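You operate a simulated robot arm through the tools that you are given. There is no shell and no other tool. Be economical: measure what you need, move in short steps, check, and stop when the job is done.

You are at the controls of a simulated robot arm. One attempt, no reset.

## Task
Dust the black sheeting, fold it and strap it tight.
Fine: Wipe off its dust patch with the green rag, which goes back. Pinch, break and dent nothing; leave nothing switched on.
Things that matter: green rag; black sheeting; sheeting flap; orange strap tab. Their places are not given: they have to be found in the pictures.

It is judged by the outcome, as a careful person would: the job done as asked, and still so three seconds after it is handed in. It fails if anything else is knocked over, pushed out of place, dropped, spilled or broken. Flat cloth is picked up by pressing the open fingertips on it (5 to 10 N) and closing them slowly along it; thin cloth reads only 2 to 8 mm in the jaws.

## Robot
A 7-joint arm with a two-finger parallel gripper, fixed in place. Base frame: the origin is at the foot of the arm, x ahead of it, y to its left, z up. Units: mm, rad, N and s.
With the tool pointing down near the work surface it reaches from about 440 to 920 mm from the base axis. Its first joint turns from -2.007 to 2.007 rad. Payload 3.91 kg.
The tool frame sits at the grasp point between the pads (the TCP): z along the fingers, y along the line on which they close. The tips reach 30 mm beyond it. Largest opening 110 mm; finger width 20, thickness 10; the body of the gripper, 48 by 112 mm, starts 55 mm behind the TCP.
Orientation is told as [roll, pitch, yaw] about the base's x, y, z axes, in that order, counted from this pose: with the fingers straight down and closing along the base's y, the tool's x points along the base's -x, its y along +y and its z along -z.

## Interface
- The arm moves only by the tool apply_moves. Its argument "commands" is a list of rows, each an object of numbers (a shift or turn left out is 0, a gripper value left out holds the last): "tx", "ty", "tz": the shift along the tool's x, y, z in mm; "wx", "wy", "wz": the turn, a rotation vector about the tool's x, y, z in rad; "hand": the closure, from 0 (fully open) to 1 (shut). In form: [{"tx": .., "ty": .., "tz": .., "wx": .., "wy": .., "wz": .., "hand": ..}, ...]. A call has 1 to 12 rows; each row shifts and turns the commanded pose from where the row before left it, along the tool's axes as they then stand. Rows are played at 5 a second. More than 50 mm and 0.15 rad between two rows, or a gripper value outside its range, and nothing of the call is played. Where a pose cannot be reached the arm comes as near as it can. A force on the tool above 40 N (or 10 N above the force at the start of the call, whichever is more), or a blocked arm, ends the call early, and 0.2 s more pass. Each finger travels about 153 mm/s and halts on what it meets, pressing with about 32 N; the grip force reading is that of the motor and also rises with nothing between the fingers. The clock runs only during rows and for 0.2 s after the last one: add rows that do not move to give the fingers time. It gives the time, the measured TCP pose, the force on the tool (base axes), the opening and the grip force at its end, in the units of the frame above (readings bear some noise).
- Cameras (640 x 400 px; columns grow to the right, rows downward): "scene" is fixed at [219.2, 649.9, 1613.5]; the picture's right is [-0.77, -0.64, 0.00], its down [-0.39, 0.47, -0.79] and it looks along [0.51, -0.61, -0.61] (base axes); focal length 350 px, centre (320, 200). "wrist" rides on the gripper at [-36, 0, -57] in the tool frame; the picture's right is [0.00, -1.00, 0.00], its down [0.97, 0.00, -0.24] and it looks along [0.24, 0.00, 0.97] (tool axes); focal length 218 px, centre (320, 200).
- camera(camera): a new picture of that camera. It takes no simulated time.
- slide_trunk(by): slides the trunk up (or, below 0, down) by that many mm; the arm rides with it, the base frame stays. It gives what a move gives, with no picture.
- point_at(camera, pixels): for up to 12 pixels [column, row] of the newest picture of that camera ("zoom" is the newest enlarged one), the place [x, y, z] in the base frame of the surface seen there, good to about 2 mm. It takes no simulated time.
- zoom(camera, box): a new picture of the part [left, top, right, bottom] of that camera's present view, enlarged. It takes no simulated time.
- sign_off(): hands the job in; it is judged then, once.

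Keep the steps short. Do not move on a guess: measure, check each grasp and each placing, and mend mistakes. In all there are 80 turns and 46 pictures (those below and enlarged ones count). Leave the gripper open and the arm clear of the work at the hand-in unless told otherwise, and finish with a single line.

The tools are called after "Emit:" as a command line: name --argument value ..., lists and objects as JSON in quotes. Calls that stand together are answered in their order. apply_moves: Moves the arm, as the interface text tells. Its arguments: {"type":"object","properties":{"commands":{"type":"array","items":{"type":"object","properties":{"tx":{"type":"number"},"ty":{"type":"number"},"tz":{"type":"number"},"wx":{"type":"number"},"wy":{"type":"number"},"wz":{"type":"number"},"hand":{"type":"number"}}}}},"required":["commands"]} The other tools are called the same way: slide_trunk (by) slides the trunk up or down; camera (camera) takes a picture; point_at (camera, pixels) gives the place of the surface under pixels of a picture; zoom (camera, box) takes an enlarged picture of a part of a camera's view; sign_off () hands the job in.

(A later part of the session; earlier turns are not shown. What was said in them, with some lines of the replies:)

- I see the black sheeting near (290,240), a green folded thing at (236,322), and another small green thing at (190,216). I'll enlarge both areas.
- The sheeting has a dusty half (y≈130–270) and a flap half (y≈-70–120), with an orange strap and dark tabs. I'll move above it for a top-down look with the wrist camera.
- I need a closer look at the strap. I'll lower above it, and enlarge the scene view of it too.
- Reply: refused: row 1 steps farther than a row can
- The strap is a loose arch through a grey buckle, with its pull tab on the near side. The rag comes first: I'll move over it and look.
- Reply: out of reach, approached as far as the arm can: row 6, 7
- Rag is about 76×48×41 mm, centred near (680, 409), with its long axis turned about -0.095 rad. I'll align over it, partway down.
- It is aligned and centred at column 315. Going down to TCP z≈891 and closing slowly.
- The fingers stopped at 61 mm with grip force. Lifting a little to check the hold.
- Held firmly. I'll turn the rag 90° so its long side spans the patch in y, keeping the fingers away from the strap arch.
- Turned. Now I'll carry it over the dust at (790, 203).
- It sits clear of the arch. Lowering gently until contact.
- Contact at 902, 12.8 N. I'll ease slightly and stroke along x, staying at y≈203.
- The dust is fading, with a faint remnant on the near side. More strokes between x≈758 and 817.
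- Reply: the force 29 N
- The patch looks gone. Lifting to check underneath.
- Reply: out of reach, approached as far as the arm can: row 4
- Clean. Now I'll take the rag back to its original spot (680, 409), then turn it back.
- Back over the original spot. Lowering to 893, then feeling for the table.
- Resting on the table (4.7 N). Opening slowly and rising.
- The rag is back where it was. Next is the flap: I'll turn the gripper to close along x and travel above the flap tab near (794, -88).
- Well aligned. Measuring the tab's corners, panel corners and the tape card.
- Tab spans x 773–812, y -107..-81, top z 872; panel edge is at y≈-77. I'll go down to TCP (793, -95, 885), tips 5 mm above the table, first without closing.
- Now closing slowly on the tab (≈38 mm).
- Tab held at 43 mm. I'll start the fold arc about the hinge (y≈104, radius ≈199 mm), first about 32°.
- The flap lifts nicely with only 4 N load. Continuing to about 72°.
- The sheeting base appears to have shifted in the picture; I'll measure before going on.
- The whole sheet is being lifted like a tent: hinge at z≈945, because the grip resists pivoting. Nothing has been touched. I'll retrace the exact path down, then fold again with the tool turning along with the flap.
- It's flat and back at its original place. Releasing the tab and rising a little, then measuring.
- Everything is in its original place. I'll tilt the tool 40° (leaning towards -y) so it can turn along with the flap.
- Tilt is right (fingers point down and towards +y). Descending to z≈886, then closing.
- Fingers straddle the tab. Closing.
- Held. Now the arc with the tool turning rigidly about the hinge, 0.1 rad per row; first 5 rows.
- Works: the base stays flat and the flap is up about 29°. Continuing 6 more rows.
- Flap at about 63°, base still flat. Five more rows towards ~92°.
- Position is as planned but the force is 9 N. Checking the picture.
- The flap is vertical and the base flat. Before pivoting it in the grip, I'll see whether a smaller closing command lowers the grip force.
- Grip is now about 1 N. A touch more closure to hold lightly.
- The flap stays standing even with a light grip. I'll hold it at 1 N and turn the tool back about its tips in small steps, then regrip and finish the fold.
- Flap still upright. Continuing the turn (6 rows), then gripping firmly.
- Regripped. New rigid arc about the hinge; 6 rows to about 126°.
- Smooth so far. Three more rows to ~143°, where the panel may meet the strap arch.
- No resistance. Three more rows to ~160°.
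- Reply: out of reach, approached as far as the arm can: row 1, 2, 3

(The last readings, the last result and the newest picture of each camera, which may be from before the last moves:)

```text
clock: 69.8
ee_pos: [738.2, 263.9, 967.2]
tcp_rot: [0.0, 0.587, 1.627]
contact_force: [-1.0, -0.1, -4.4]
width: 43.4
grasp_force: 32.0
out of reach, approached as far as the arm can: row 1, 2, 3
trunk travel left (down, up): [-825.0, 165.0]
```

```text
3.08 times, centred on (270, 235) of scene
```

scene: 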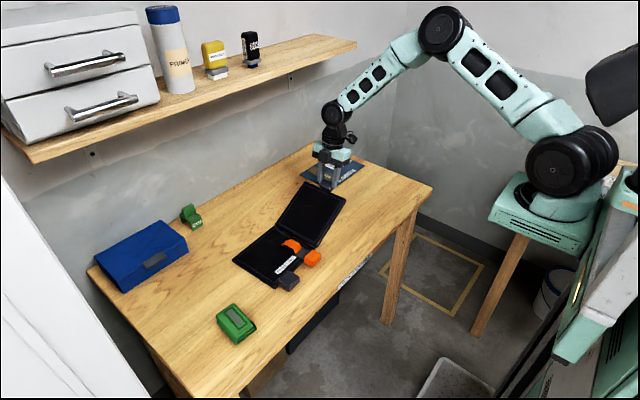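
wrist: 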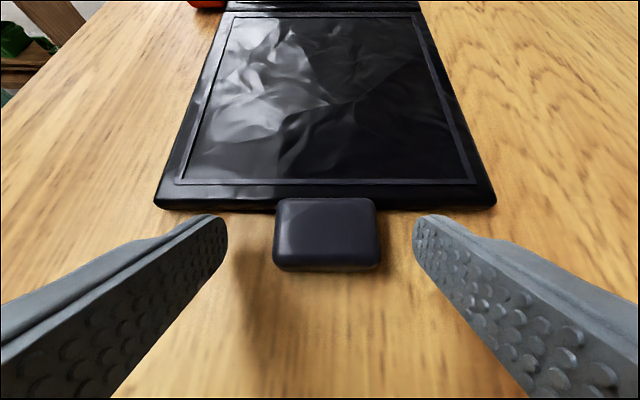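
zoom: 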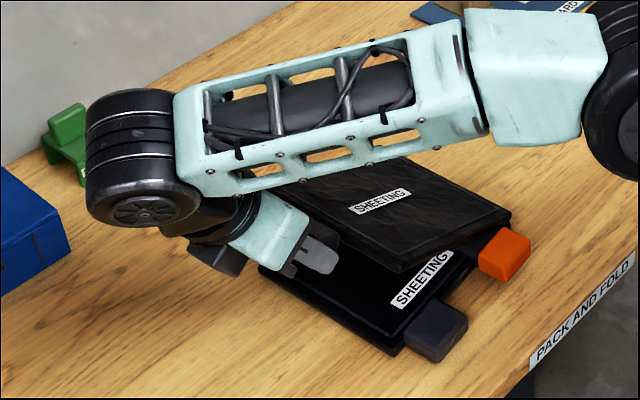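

The arm hit its reach limit and slid towards the base, dragging the sheet a little. Measuring before correcting.

Emit:
point_at --camera "zoom" --pixels '[[435, 325], [505, 250], [395, 350], [270, 268], [415, 280], [380, 200], [405, 265], [510, 215], [310, 270]]'

```text
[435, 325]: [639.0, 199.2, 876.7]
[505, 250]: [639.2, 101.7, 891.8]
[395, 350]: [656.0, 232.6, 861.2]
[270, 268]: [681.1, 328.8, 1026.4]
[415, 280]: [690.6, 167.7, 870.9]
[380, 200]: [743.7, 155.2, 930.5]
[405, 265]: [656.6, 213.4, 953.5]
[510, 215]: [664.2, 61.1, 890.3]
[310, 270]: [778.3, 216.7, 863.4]
```

The sheet slid about (-33, -44) mm and its hinge is raised ~12 mm. First I'll lower straight 12 mm to seat the base.

Emit:
apply_moves --commands '[{"tx": -3.3, "tz": 5}, {"tx": -3.3, "tz": 5}, {}]'

Emit:
zoom --camera "scene" --box '[200, 170, 340, 300]'

Emit:
point_at --camera "zoom" --pixels '[[435, 325], [505, 250], [395, 350], [510, 215], [310, 275], [388, 275], [505, 205]]'

```text
clock: 70.6
ee_pos: [739.3, 263.5, 955.8]
tcp_rot: [-0.002, 0.585, 1.626]
contact_force: [1.4, -1.6, -4.6]
width: 43.7
grasp_force: 32.1
trunk travel left (down, up): [-825.0, 165.0]
```

```text
3.08 times, centred on (270, 235) of scene
```

zoom: 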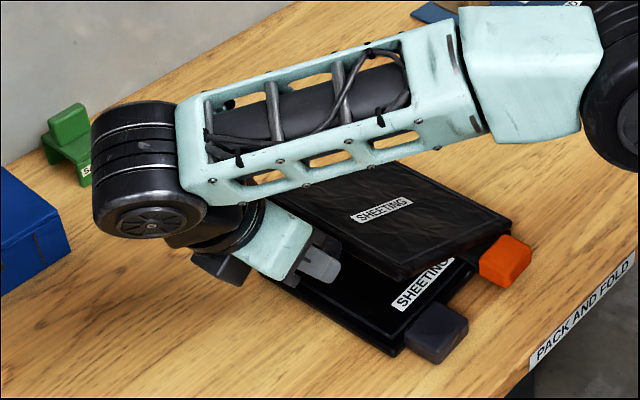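

```text
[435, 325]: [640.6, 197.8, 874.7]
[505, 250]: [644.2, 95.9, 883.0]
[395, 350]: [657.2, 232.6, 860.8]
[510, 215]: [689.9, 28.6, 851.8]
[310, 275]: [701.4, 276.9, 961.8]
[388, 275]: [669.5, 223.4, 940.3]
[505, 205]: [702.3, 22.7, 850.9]
```

The base is seated again. Lowering the flap along the arc while bringing the tool back towards vertical, 5 rows to ~172°.

Emit:
apply_moves --commands '[{"tx": -4.8, "tz": 5.5, "wy": -0.06}, {"tx": -4.75, "tz": 5.95, "wy": -0.06}, {"tx": -3.85, "tz": 6.6, "wy": -0.06}, {"tx": -3.1, "tz": 7.2, "wy": -0.06}, {"tx": -2.3, "tz": 7.7, "wy": -0.06}, {}]'

Emit:
zoom --camera "scene" --box '[200, 170, 340, 300]'

Emit:
point_at --camera "zoom" --pixels '[[435, 325], [505, 250], [395, 345], [510, 215], [500, 225], [380, 210], [410, 180]]'

```text
clock: 72.0
ee_pos: [740.4, 267.2, 918.0]
tcp_rot: [-0.001, 0.285, 1.626]
contact_force: [0.2, 1.7, 3.7]
width: 43.9
grasp_force: 32.2
trunk travel left (down, up): [-825.0, 165.0]
```

```text
3.08 times, centred on (270, 235) of scene
```

zoom: 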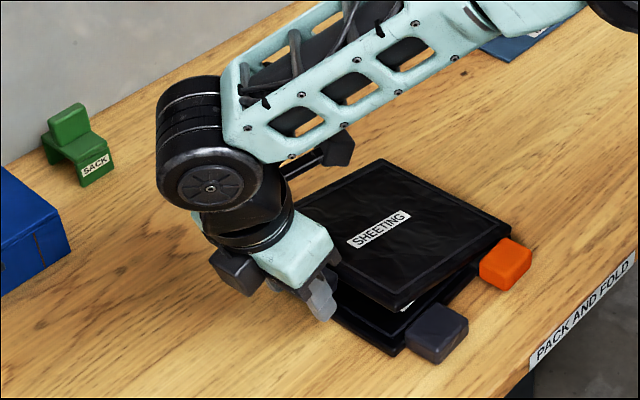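

```text
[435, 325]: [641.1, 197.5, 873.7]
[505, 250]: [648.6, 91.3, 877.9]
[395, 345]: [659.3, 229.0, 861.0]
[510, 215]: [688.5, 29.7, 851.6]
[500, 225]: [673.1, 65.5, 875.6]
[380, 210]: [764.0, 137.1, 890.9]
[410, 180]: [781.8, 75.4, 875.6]
```

Flap at ~172°, base flat. Last rows down, watching the force.

Emit:
apply_moves --commands '[{"tx": -3.3, "tz": 8.0}, {"tx": -3.0, "tz": 8.2}, {"tx": -1.5, "tz": 5}, {}]'

Emit:
zoom --camera "scene" --box '[200, 170, 340, 300]'

Emit:
point_at --camera "zoom" --pixels '[[435, 325], [505, 255], [380, 215], [410, 180], [500, 230], [390, 320], [330, 300]]'

```text
clock: 73.0
ee_pos: [739.8, 269.1, 894.7]
tcp_rot: [0.0, 0.288, 1.627]
contact_force: [-1.8, 2.6, 3.9]
width: 43.6
grasp_force: 32.7
trunk travel left (down, up): [-825.0, 165.0]
```

```text
3.08 times, centred on (270, 235) of scene
```

zoom: 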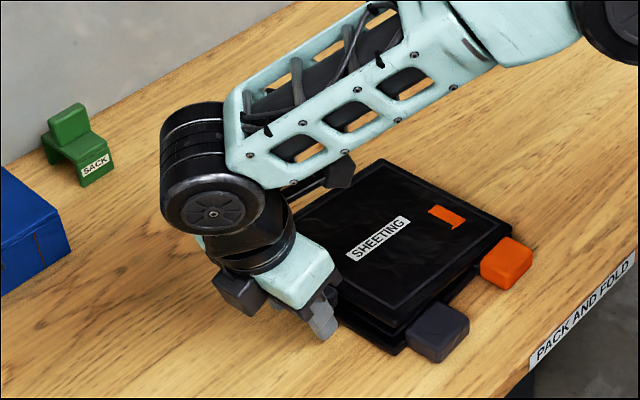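

```text
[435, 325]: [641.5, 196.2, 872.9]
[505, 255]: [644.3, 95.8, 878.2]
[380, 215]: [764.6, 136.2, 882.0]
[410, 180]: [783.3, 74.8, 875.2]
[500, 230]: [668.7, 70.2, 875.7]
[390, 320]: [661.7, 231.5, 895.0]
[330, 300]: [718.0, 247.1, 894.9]
```

The strap now shows through the flap, which is still ~20 mm high at its free edge, so the tab slipped upward in the fingers. I'll open gently, rise, and look.

Emit:
apply_moves --commands '[{"hand": 0.608}, {}, {"hand": 0.55}, {"hand": 0.4}, {"hand": 0.25}, {}, {"tz": -45, "tx": 13}, {"tz": -45, "tx": 13}, {}]'

Emit:
zoom --camera "scene" --box '[200, 170, 340, 300]'

Emit:
point_at --camera "zoom" --pixels '[[435, 325], [505, 255], [380, 215], [410, 180], [500, 230], [390, 320], [330, 300], [315, 280], [445, 215], [520, 255]]'

```text
clock: 75.0
ee_pos: [740.4, 267.4, 988.6]
tcp_rot: [-0.001, 0.289, 1.625]
contact_force: [0.4, 0.3, -0.2]
width: 82.4
grasp_force: 0.0
trunk travel left (down, up): [-825.0, 165.0]
```

```text
3.08 times, centred on (270, 235) of scene
```

zoom: 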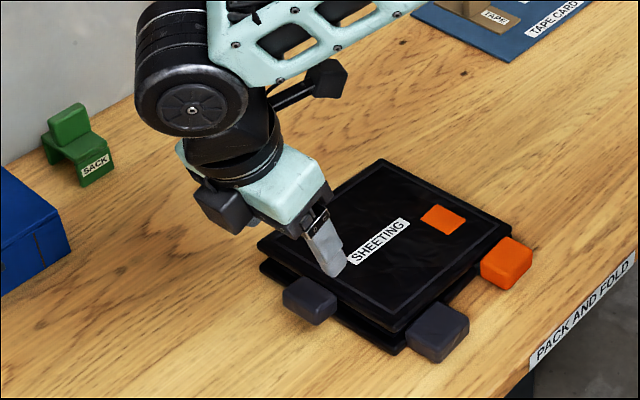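

```text
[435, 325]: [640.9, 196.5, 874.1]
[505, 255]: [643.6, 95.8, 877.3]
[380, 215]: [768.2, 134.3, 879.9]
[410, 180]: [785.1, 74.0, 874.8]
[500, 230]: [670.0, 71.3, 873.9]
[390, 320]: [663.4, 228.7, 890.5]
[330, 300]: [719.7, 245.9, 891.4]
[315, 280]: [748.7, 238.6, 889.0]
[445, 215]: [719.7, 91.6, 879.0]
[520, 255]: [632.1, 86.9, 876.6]
```

The flap rests ~5° open, free edge at z≈889. I'll straighten the tool, close the fingers, turn back to yaw ≈0.05 and press the flap gently down.

Emit:
apply_moves --commands '[{"wy": -0.144, "tz": -10}, {"wy": -0.144}, {"hand": 0.5}, {"hand": 1.0}, {}]'

Emit:
apply_moves --commands '[{"wz": 0.1428}, {"wz": 0.1428}, {"wz": 0.1428}, {"wz": 0.1428}, {"wz": 0.1428}, {"wz": 0.1428}, {"wz": 0.1428}, {"wz": 0.1428}, {"wz": 0.1428}, {"wz": 0.1428}, {"wz": 0.1428}, {}]'

Emit:
apply_moves --commands '[{"ty": -28.5, "tx": 1.5}, {"ty": -28.5, "tx": 1.5}, {"tz": 40}, {"tz": 20}, {}]'

```text
clock: 76.2
ee_pos: [738.9, 271.2, 997.1]
tcp_rot: [0.002, 0.001, 1.625]
contact_force: [0.3, 0.1, 0.7]
width: 0.0
grasp_force: 31.8
trunk travel left (down, up): [-825.0, 165.0]
```

```text
clock: 78.8
ee_pos: [739.3, 271.7, 997.9]
tcp_rot: [0.0, -0.003, 0.055]
contact_force: [-0.3, 0.4, -0.2]
width: 0.0
grasp_force: 32.0
trunk travel left (down, up): [-825.0, 165.0]
```

```text
clock: 80.0
ee_pos: [740.8, 217.7, 935.6]
tcp_rot: [0.001, 0.001, 0.054]
contact_force: [0.0, -0.4, 0.0]
width: 0.1
grasp_force: 31.8
trunk travel left (down, up): [-825.0, 165.0]
```

Emit:
apply_moves --commands '[{"tz": 12}, {"tz": 4}, {"tz": 3}, {"tz": 3}, {}]'

```text
clock: 81.2
ee_pos: [739.1, 216.4, 916.4]
tcp_rot: [0.0, 0.001, 0.055]
contact_force: [-0.2, -0.9, 0.2]
width: 0.0
grasp_force: 31.7
trunk travel left (down, up): [-825.0, 165.0]
```

Emit:
apply_moves --commands '[{"tz": 3}, {"tz": 3}, {"tz": 2}, {}]'

```text
clock: 82.2
ee_pos: [740.1, 216.1, 909.9]
tcp_rot: [0.0, 0.0, 0.054]
contact_force: [0.3, 0.3, 0.9]
width: 0.0
grasp_force: 31.8
trunk travel left (down, up): [-825.0, 165.0]
```

Emit:
apply_moves --commands '[{"tz": 3}, {"tz": 2}, {"tz": 2}, {}]'

```text
clock: 83.2
ee_pos: [738.5, 214.2, 903.2]
tcp_rot: [0.002, -0.001, 0.057]
contact_force: [-4.6, -1.2, 12.0]
width: 0.1
grasp_force: 32.1
trunk travel left (down, up): [-825.0, 165.0]
```

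Firm at tip z≈873: the flap is flush. Rising and checking from the wrist camera on the way towards the strap tab (≈(643, 96)).

Emit:
apply_moves --commands '[{"tz": -20}, {"tz": -45}, {"tz": -45}, {"tx": 20, "ty": -40, "hand": 0.2}, {"tx": 20, "ty": -40}, {"tx": 10, "ty": -38}, {}]'

Emit:
camera --camera "wrist"

```text
clock: 84.8
ee_pos: [696.8, 96.7, 1011.2]
tcp_rot: [0.0, -0.002, 0.054]
contact_force: [0.5, -0.7, -0.4]
width: 87.9
grasp_force: 0.0
trunk travel left (down, up): [-825.0, 165.0]
```

```text
5 pictures are left
```

wrist: 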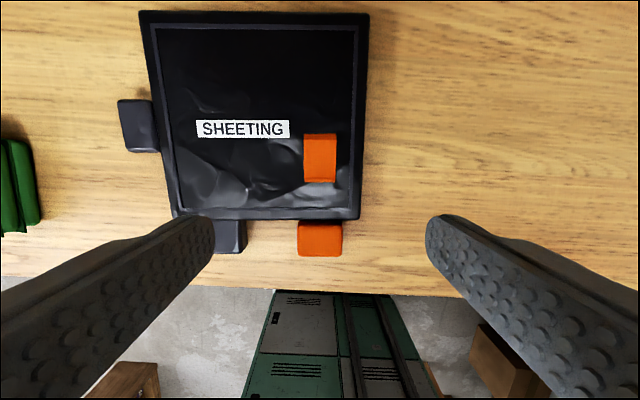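

Emit:
point_at --camera "wrist" --pixels '[[300, 227], [340, 227], [301, 252], [338, 252], [320, 240], [320, 160], [320, 178], [230, 237], [320, 221], [320, 290], [355, 110], [180, 210]]'

```text
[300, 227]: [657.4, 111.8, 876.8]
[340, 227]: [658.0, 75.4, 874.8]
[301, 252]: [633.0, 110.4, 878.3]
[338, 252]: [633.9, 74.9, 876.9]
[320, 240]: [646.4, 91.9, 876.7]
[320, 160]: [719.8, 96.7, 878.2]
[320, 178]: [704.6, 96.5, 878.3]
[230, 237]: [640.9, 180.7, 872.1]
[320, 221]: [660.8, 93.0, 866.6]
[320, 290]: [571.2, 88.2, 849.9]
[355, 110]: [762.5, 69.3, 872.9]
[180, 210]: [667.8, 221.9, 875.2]
```

Flap lies flush (z≈873). Strap tab: x 632–659, y 74–111, top 877. Moving over its centre and down to tips at z≈857.

Emit:
apply_moves --commands '[{"tx": 27, "ty": -0.6}, {"tx": 27, "ty": -0.6}, {"tz": 45}, {"tz": 45}, {"tz": 25}, {"tz": 9}, {}]'

Emit:
apply_moves --commands '[{"hand": 0.45}, {"hand": 0.55}, {"hand": 0.62}, {"hand": 0.67}, {"hand": 0.72}, {}, {}]'

```text
clock: 86.4
ee_pos: [643.1, 89.5, 885.7]
tcp_rot: [0.001, 0.001, 0.057]
contact_force: [0.9, 0.9, -0.4]
width: 87.9
grasp_force: 0.1
trunk travel left (down, up): [-825.0, 165.0]
```

```text
clock: 88.0
ee_pos: [642.4, 90.1, 886.1]
tcp_rot: [0.0, 0.0, 0.055]
contact_force: [-0.7, 3.6, 1.8]
width: 43.8
grasp_force: 32.0
trunk travel left (down, up): [-825.0, 165.0]
```

Gripped. Pulling gently outward (-x) in small steps, watching the force.

Emit:
apply_moves --commands '[{"ty": 1.5}, {"tx": 4}, {"tx": 4}, {"tx": 4}, {}]'

Emit:
zoom --camera "scene" --box '[220, 190, 360, 300]'

Emit:
point_at --camera "zoom" --pixels '[[300, 150], [320, 140], [350, 250], [360, 300], [230, 230], [390, 200]]'

```text
clock: 89.2
ee_pos: [628.5, 90.3, 887.2]
tcp_rot: [0.0, 0.002, 0.055]
contact_force: [-0.2, -0.2, -0.6]
width: 43.4
grasp_force: 31.6
trunk travel left (down, up): [-825.0, 165.0]
```

```text
3.64 times, centred on (290, 245) of scene
```

zoom: 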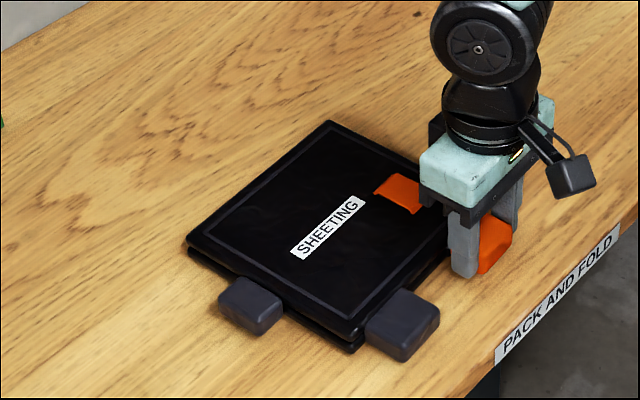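

```text
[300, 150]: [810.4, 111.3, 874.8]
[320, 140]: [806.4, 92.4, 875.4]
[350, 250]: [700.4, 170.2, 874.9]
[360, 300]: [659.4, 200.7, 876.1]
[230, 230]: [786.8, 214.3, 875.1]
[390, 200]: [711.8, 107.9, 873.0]
```

Emit:
point_at --camera "zoom" --pixels '[[405, 310], [385, 335], [437, 320], [400, 290], [370, 320], [250, 290], [490, 270]]'

```text
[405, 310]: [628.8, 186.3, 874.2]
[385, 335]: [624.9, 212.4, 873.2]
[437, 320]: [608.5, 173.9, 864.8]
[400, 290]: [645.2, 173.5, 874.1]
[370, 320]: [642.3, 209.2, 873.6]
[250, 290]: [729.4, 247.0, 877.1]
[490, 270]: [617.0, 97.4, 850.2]
```

The sheet seems to have slid along with the tab (~10 mm), so the strap didn't tighten. I'll press the tab down to load the sheet onto the table before pulling again.

Emit:
apply_moves --commands '[{"tz": 1}, {"tz": 1}, {}]'

```text
clock: 90.0
ee_pos: [630.4, 91.3, 885.7]
tcp_rot: [0.0, -0.002, 0.055]
contact_force: [0.0, 0.0, -0.4]
width: 43.5
grasp_force: 32.0
trunk travel left (down, up): [-825.0, 165.0]
```

Emit:
apply_moves --commands '[{"tz": 1}, {"tz": 1}, {}]'

```text
clock: 90.8
ee_pos: [630.0, 92.9, 886.7]
tcp_rot: [0.0, -0.002, 0.053]
contact_force: [1.8, -6.1, 25.9]
width: 43.4
grasp_force: 31.9
trunk travel left (down, up): [-825.0, 165.0]
```

26 N downward now. Pulling out 12 mm under this load.

Emit:
apply_moves --commands '[{"tx": 3}, {"tx": 3}, {"tx": 3}, {"tx": 3}]'

Emit:
zoom --camera "scene" --box '[220, 190, 360, 300]'

Emit:
point_at --camera "zoom" --pixels '[[405, 310], [385, 335], [437, 320], [400, 290], [370, 320], [250, 290], [490, 250]]'

```text
clock: 91.5
ee_pos: [625.2, 91.5, 885.7]
tcp_rot: [0.001, -0.005, 0.053]
contact_force: [-0.3, -2.1, 19.7]
width: 43.7
grasp_force: 32.2
trunk travel left (down, up): [-825.0, 165.0]
stopped in row 3: the force on the tool passed its limit (the readings are from after the stop); the commanded pose is now the measured one
```

```text
3.64 times, centred on (290, 245) of scene
```

zoom: 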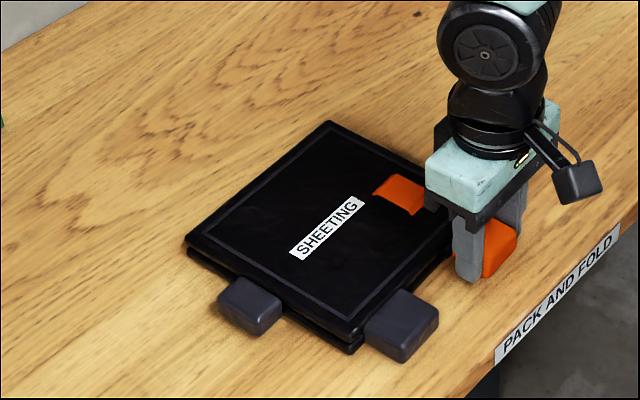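

```text
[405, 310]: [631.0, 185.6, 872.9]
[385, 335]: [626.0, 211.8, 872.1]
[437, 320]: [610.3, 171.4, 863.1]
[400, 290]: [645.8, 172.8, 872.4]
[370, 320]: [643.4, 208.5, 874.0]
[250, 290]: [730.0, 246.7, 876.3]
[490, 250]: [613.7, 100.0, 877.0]
```

The sheet stayed and the tab came out ~5 mm. Continuing with a slightly smaller press.

Emit:
apply_moves --commands '[{"tx": 2}, {"tx": 2}, {"tx": 2}, {"tx": 2}, {"tx": 2}]'

```text
clock: 92.7
ee_pos: [615.1, 90.0, 884.2]
tcp_rot: [0.002, -0.005, 0.054]
contact_force: [3.5, -7.7, 39.3]
width: 43.7
grasp_force: 31.7
trunk travel left (down, up): [-825.0, 165.0]
```

Emit:
apply_moves --commands '[{"tz": -0.8}, {"tx": 2}, {"tx": 2}, {"tx": 2}, {"tx": 2}]'

Emit:
zoom --camera "scene" --box '[220, 190, 360, 300]'

Emit:
point_at --camera "zoom" --pixels '[[405, 310], [385, 335], [437, 320], [400, 290], [370, 320], [250, 290], [420, 200]]'

```text
clock: 93.9
ee_pos: [605.1, 88.2, 884.9]
tcp_rot: [0.0, -0.002, 0.053]
contact_force: [1.6, -2.6, 9.5]
width: 43.8
grasp_force: 31.5
trunk travel left (down, up): [-825.0, 165.0]
```

```text
3.64 times, centred on (290, 245) of scene
```

zoom: 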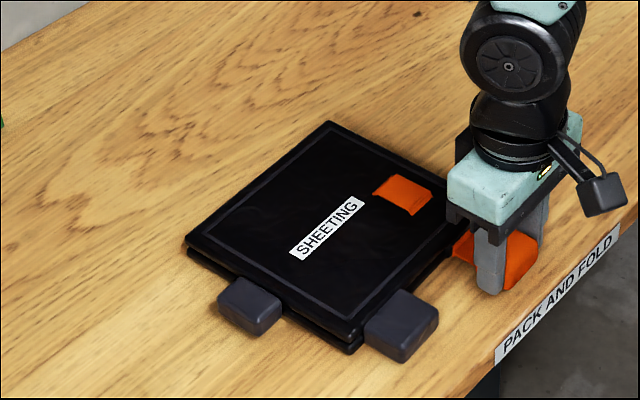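

```text
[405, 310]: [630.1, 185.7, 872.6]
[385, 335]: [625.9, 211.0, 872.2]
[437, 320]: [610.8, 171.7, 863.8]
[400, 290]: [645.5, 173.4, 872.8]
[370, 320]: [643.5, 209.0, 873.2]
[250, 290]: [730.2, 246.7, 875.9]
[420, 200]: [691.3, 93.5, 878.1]
```

The strap web now shows ~25 mm and the sheet hasn't moved. Keep pulling in small steps until a stop is felt.

Emit:
apply_moves --commands '[{"tz": 0.4, "tx": 2}, {"tx": 2}, {"tx": 2}, {"tx": 2}, {"tx": 2}]'

Emit:
point_at --camera "scene" --pixels '[[313, 275], [308, 282], [322, 278], [312, 270], [317, 246]]'

```text
clock: 95.1
ee_pos: [596.4, 90.4, 884.4]
tcp_rot: [0.004, -0.002, 0.054]
contact_force: [1.0, -0.9, -0.1]
width: 43.3
grasp_force: 31.8
trunk travel left (down, up): [-825.0, 165.0]
```

```text
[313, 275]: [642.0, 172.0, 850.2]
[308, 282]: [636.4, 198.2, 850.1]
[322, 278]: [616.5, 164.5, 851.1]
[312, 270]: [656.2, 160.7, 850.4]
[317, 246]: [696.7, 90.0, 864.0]
```

Emit:
apply_moves --commands '[{"tz": 1}, {"tz": 0.7}, {}]'

```text
clock: 95.9
ee_pos: [596.5, 91.1, 884.8]
tcp_rot: [0.003, -0.007, 0.054]
contact_force: [-1.2, -0.9, 32.6]
width: 43.6
grasp_force: 32.1
trunk travel left (down, up): [-825.0, 165.0]
```

Emit:
apply_moves --commands '[{"tx": 2}, {"tx": 2}, {}]'

```text
clock: 96.7
ee_pos: [592.1, 88.6, 882.7]
tcp_rot: [0.001, -0.004, 0.052]
contact_force: [1.5, 2.3, 32.4]
width: 43.4
grasp_force: 32.0
trunk travel left (down, up): [-825.0, 165.0]
```

Emit:
zoom --camera "scene" --box '[220, 190, 360, 300]'

Emit:
point_at --camera "zoom" --pixels '[[405, 310], [385, 335], [437, 320], [250, 290], [420, 200], [470, 250], [525, 255], [400, 190]]'

```text
3.64 times, centred on (290, 245) of scene
```

zoom: 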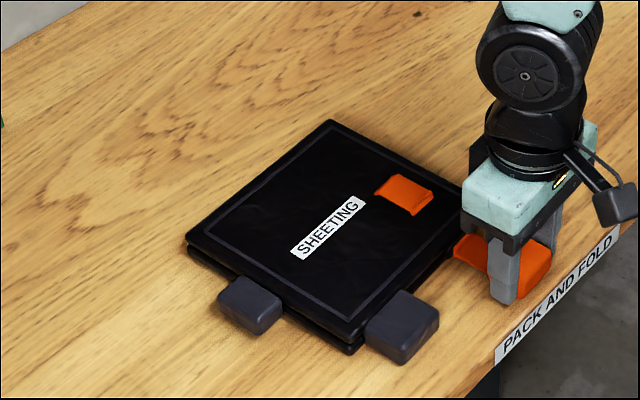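

```text
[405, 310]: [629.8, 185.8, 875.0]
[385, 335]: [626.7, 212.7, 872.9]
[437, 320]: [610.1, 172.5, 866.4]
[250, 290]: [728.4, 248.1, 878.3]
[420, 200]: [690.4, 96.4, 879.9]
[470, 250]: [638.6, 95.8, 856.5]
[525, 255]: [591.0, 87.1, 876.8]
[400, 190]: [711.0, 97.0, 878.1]
```

The sheet hasn't moved and the strap is out ~38 mm with no stop felt. Continue pulling, reading the force.

Emit:
apply_moves --commands '[{"tx": 2}, {"tx": 2}, {"tx": 2}, {}]'

```text
clock: 97.7
ee_pos: [583.4, 89.3, 883.1]
tcp_rot: [0.001, -0.002, 0.056]
contact_force: [-0.4, 8.9, 18.1]
width: 43.4
grasp_force: 31.6
trunk travel left (down, up): [-825.0, 165.0]
```

Emit:
apply_moves --commands '[{"tz": 0.4}, {"tx": 2}, {"tx": 2}, {"tx": 2}, {}]'

```text
clock: 98.9
ee_pos: [581.1, 87.7, 882.5]
tcp_rot: [0.0, -0.003, 0.053]
contact_force: [-0.4, 3.5, 22.5]
width: 43.3
grasp_force: 31.0
trunk travel left (down, up): [-825.0, 165.0]
```

Emit:
apply_moves --commands '[{"tx": 2.5}, {"tx": 2.5}, {"tx": 2.5}, {}, {}]'

```text
clock: 100.1
ee_pos: [572.2, 87.3, 883.2]
tcp_rot: [-0.001, -0.002, 0.053]
contact_force: [3.6, -0.5, 4.3]
width: 43.4
grasp_force: 32.1
trunk travel left (down, up): [-825.0, 165.0]
```

Some static pull force appears (3.6 N). Testing for the stop with the sheet loaded.

Emit:
apply_moves --commands '[{"tz": 1}, {"tz": 0.5}, {}]'

Emit:
apply_moves --commands '[{"tx": 2}, {"tx": 2}, {}, {}]'

```text
clock: 100.9
ee_pos: [571.2, 86.7, 881.9]
tcp_rot: [0.002, -0.004, 0.053]
contact_force: [-1.0, -5.8, 27.4]
width: 43.4
grasp_force: 32.0
trunk travel left (down, up): [-825.0, 165.0]
```

```text
clock: 101.9
ee_pos: [569.4, 88.6, 880.8]
tcp_rot: [0.001, -0.005, 0.054]
contact_force: [10.5, -2.0, 26.3]
width: 43.5
grasp_force: 32.0
trunk travel left (down, up): [-825.0, 165.0]
```

A clear 10.5 N static resistance now – looks like the stop. One small confirming pull.

Emit:
apply_moves --commands '[{"tx": 2}, {}, {}]'

```text
clock: 102.7
ee_pos: [566.4, 88.3, 881.8]
tcp_rot: [0.002, -0.003, 0.056]
contact_force: [10.3, 3.6, 26.9]
width: 43.4
grasp_force: 31.6
trunk travel left (down, up): [-825.0, 165.0]
```

Constant 10 N means the strap is at its stop and the sheet itself resists. Easing the press, releasing and rising, then a look with the last picture.

Emit:
apply_moves --commands '[{"tz": -1, "tx": -0.5}, {"tz": -0.8}, {"hand": 0.55}, {"hand": 0.4}, {"hand": 0.2}, {}, {"tz": -45}, {"tz": -45}, {"tz": -45, "tx": -15}, {"tx": -45}, {"tx": -45}, {"hand": 0}]'

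Emit:
camera --camera "wrist"

Emit:
point_at --camera "wrist" --pixels '[[320, 240], [320, 200], [320, 180], [320, 160], [250, 230], [300, 120]]'

```text
clock: 105.3
ee_pos: [670.4, 92.1, 1019.2]
tcp_rot: [0.002, -0.003, 0.054]
contact_force: [0.1, 0.6, 0.8]
width: 109.9
grasp_force: 0.1
trunk travel left (down, up): [-825.0, 165.0]
```

```text
0 pictures are left
```

wrist: 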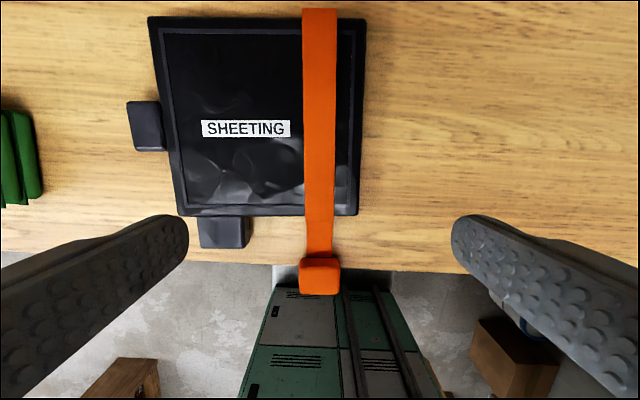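

```text
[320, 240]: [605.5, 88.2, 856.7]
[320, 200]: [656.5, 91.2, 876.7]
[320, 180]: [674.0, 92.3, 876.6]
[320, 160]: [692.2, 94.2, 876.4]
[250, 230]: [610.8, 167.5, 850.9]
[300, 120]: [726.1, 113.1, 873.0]
```

The strap now runs flat and tight across the whole folded sheeting, the rag is back and the gripper is open. I'll raise the arm clear.

Emit:
apply_moves --commands '[{"tz": -45}, {"tz": -45}, {"tz": -45}, {"tz": -45}, {"tx": 45}, {"tx": 45}, {}]'

```text
clock: 106.9
ee_pos: [581.1, 87.2, 1198.7]
tcp_rot: [0.002, -0.004, 0.052]
contact_force: [-0.6, -0.2, 0.2]
width: 110.1
grasp_force: 0.1
trunk travel left (down, up): [-825.0, 165.0]
5 turns are left
```

Emit:
sign_off

```text
The job is handed in.
```

The sheeting is dusted, folded flat and strapped tight, and the green rag is back in its place; the sheeting slid roughly 40 mm towards the front and 45 mm sideways on the way, and the strap tab now sits just past the table's front edge.
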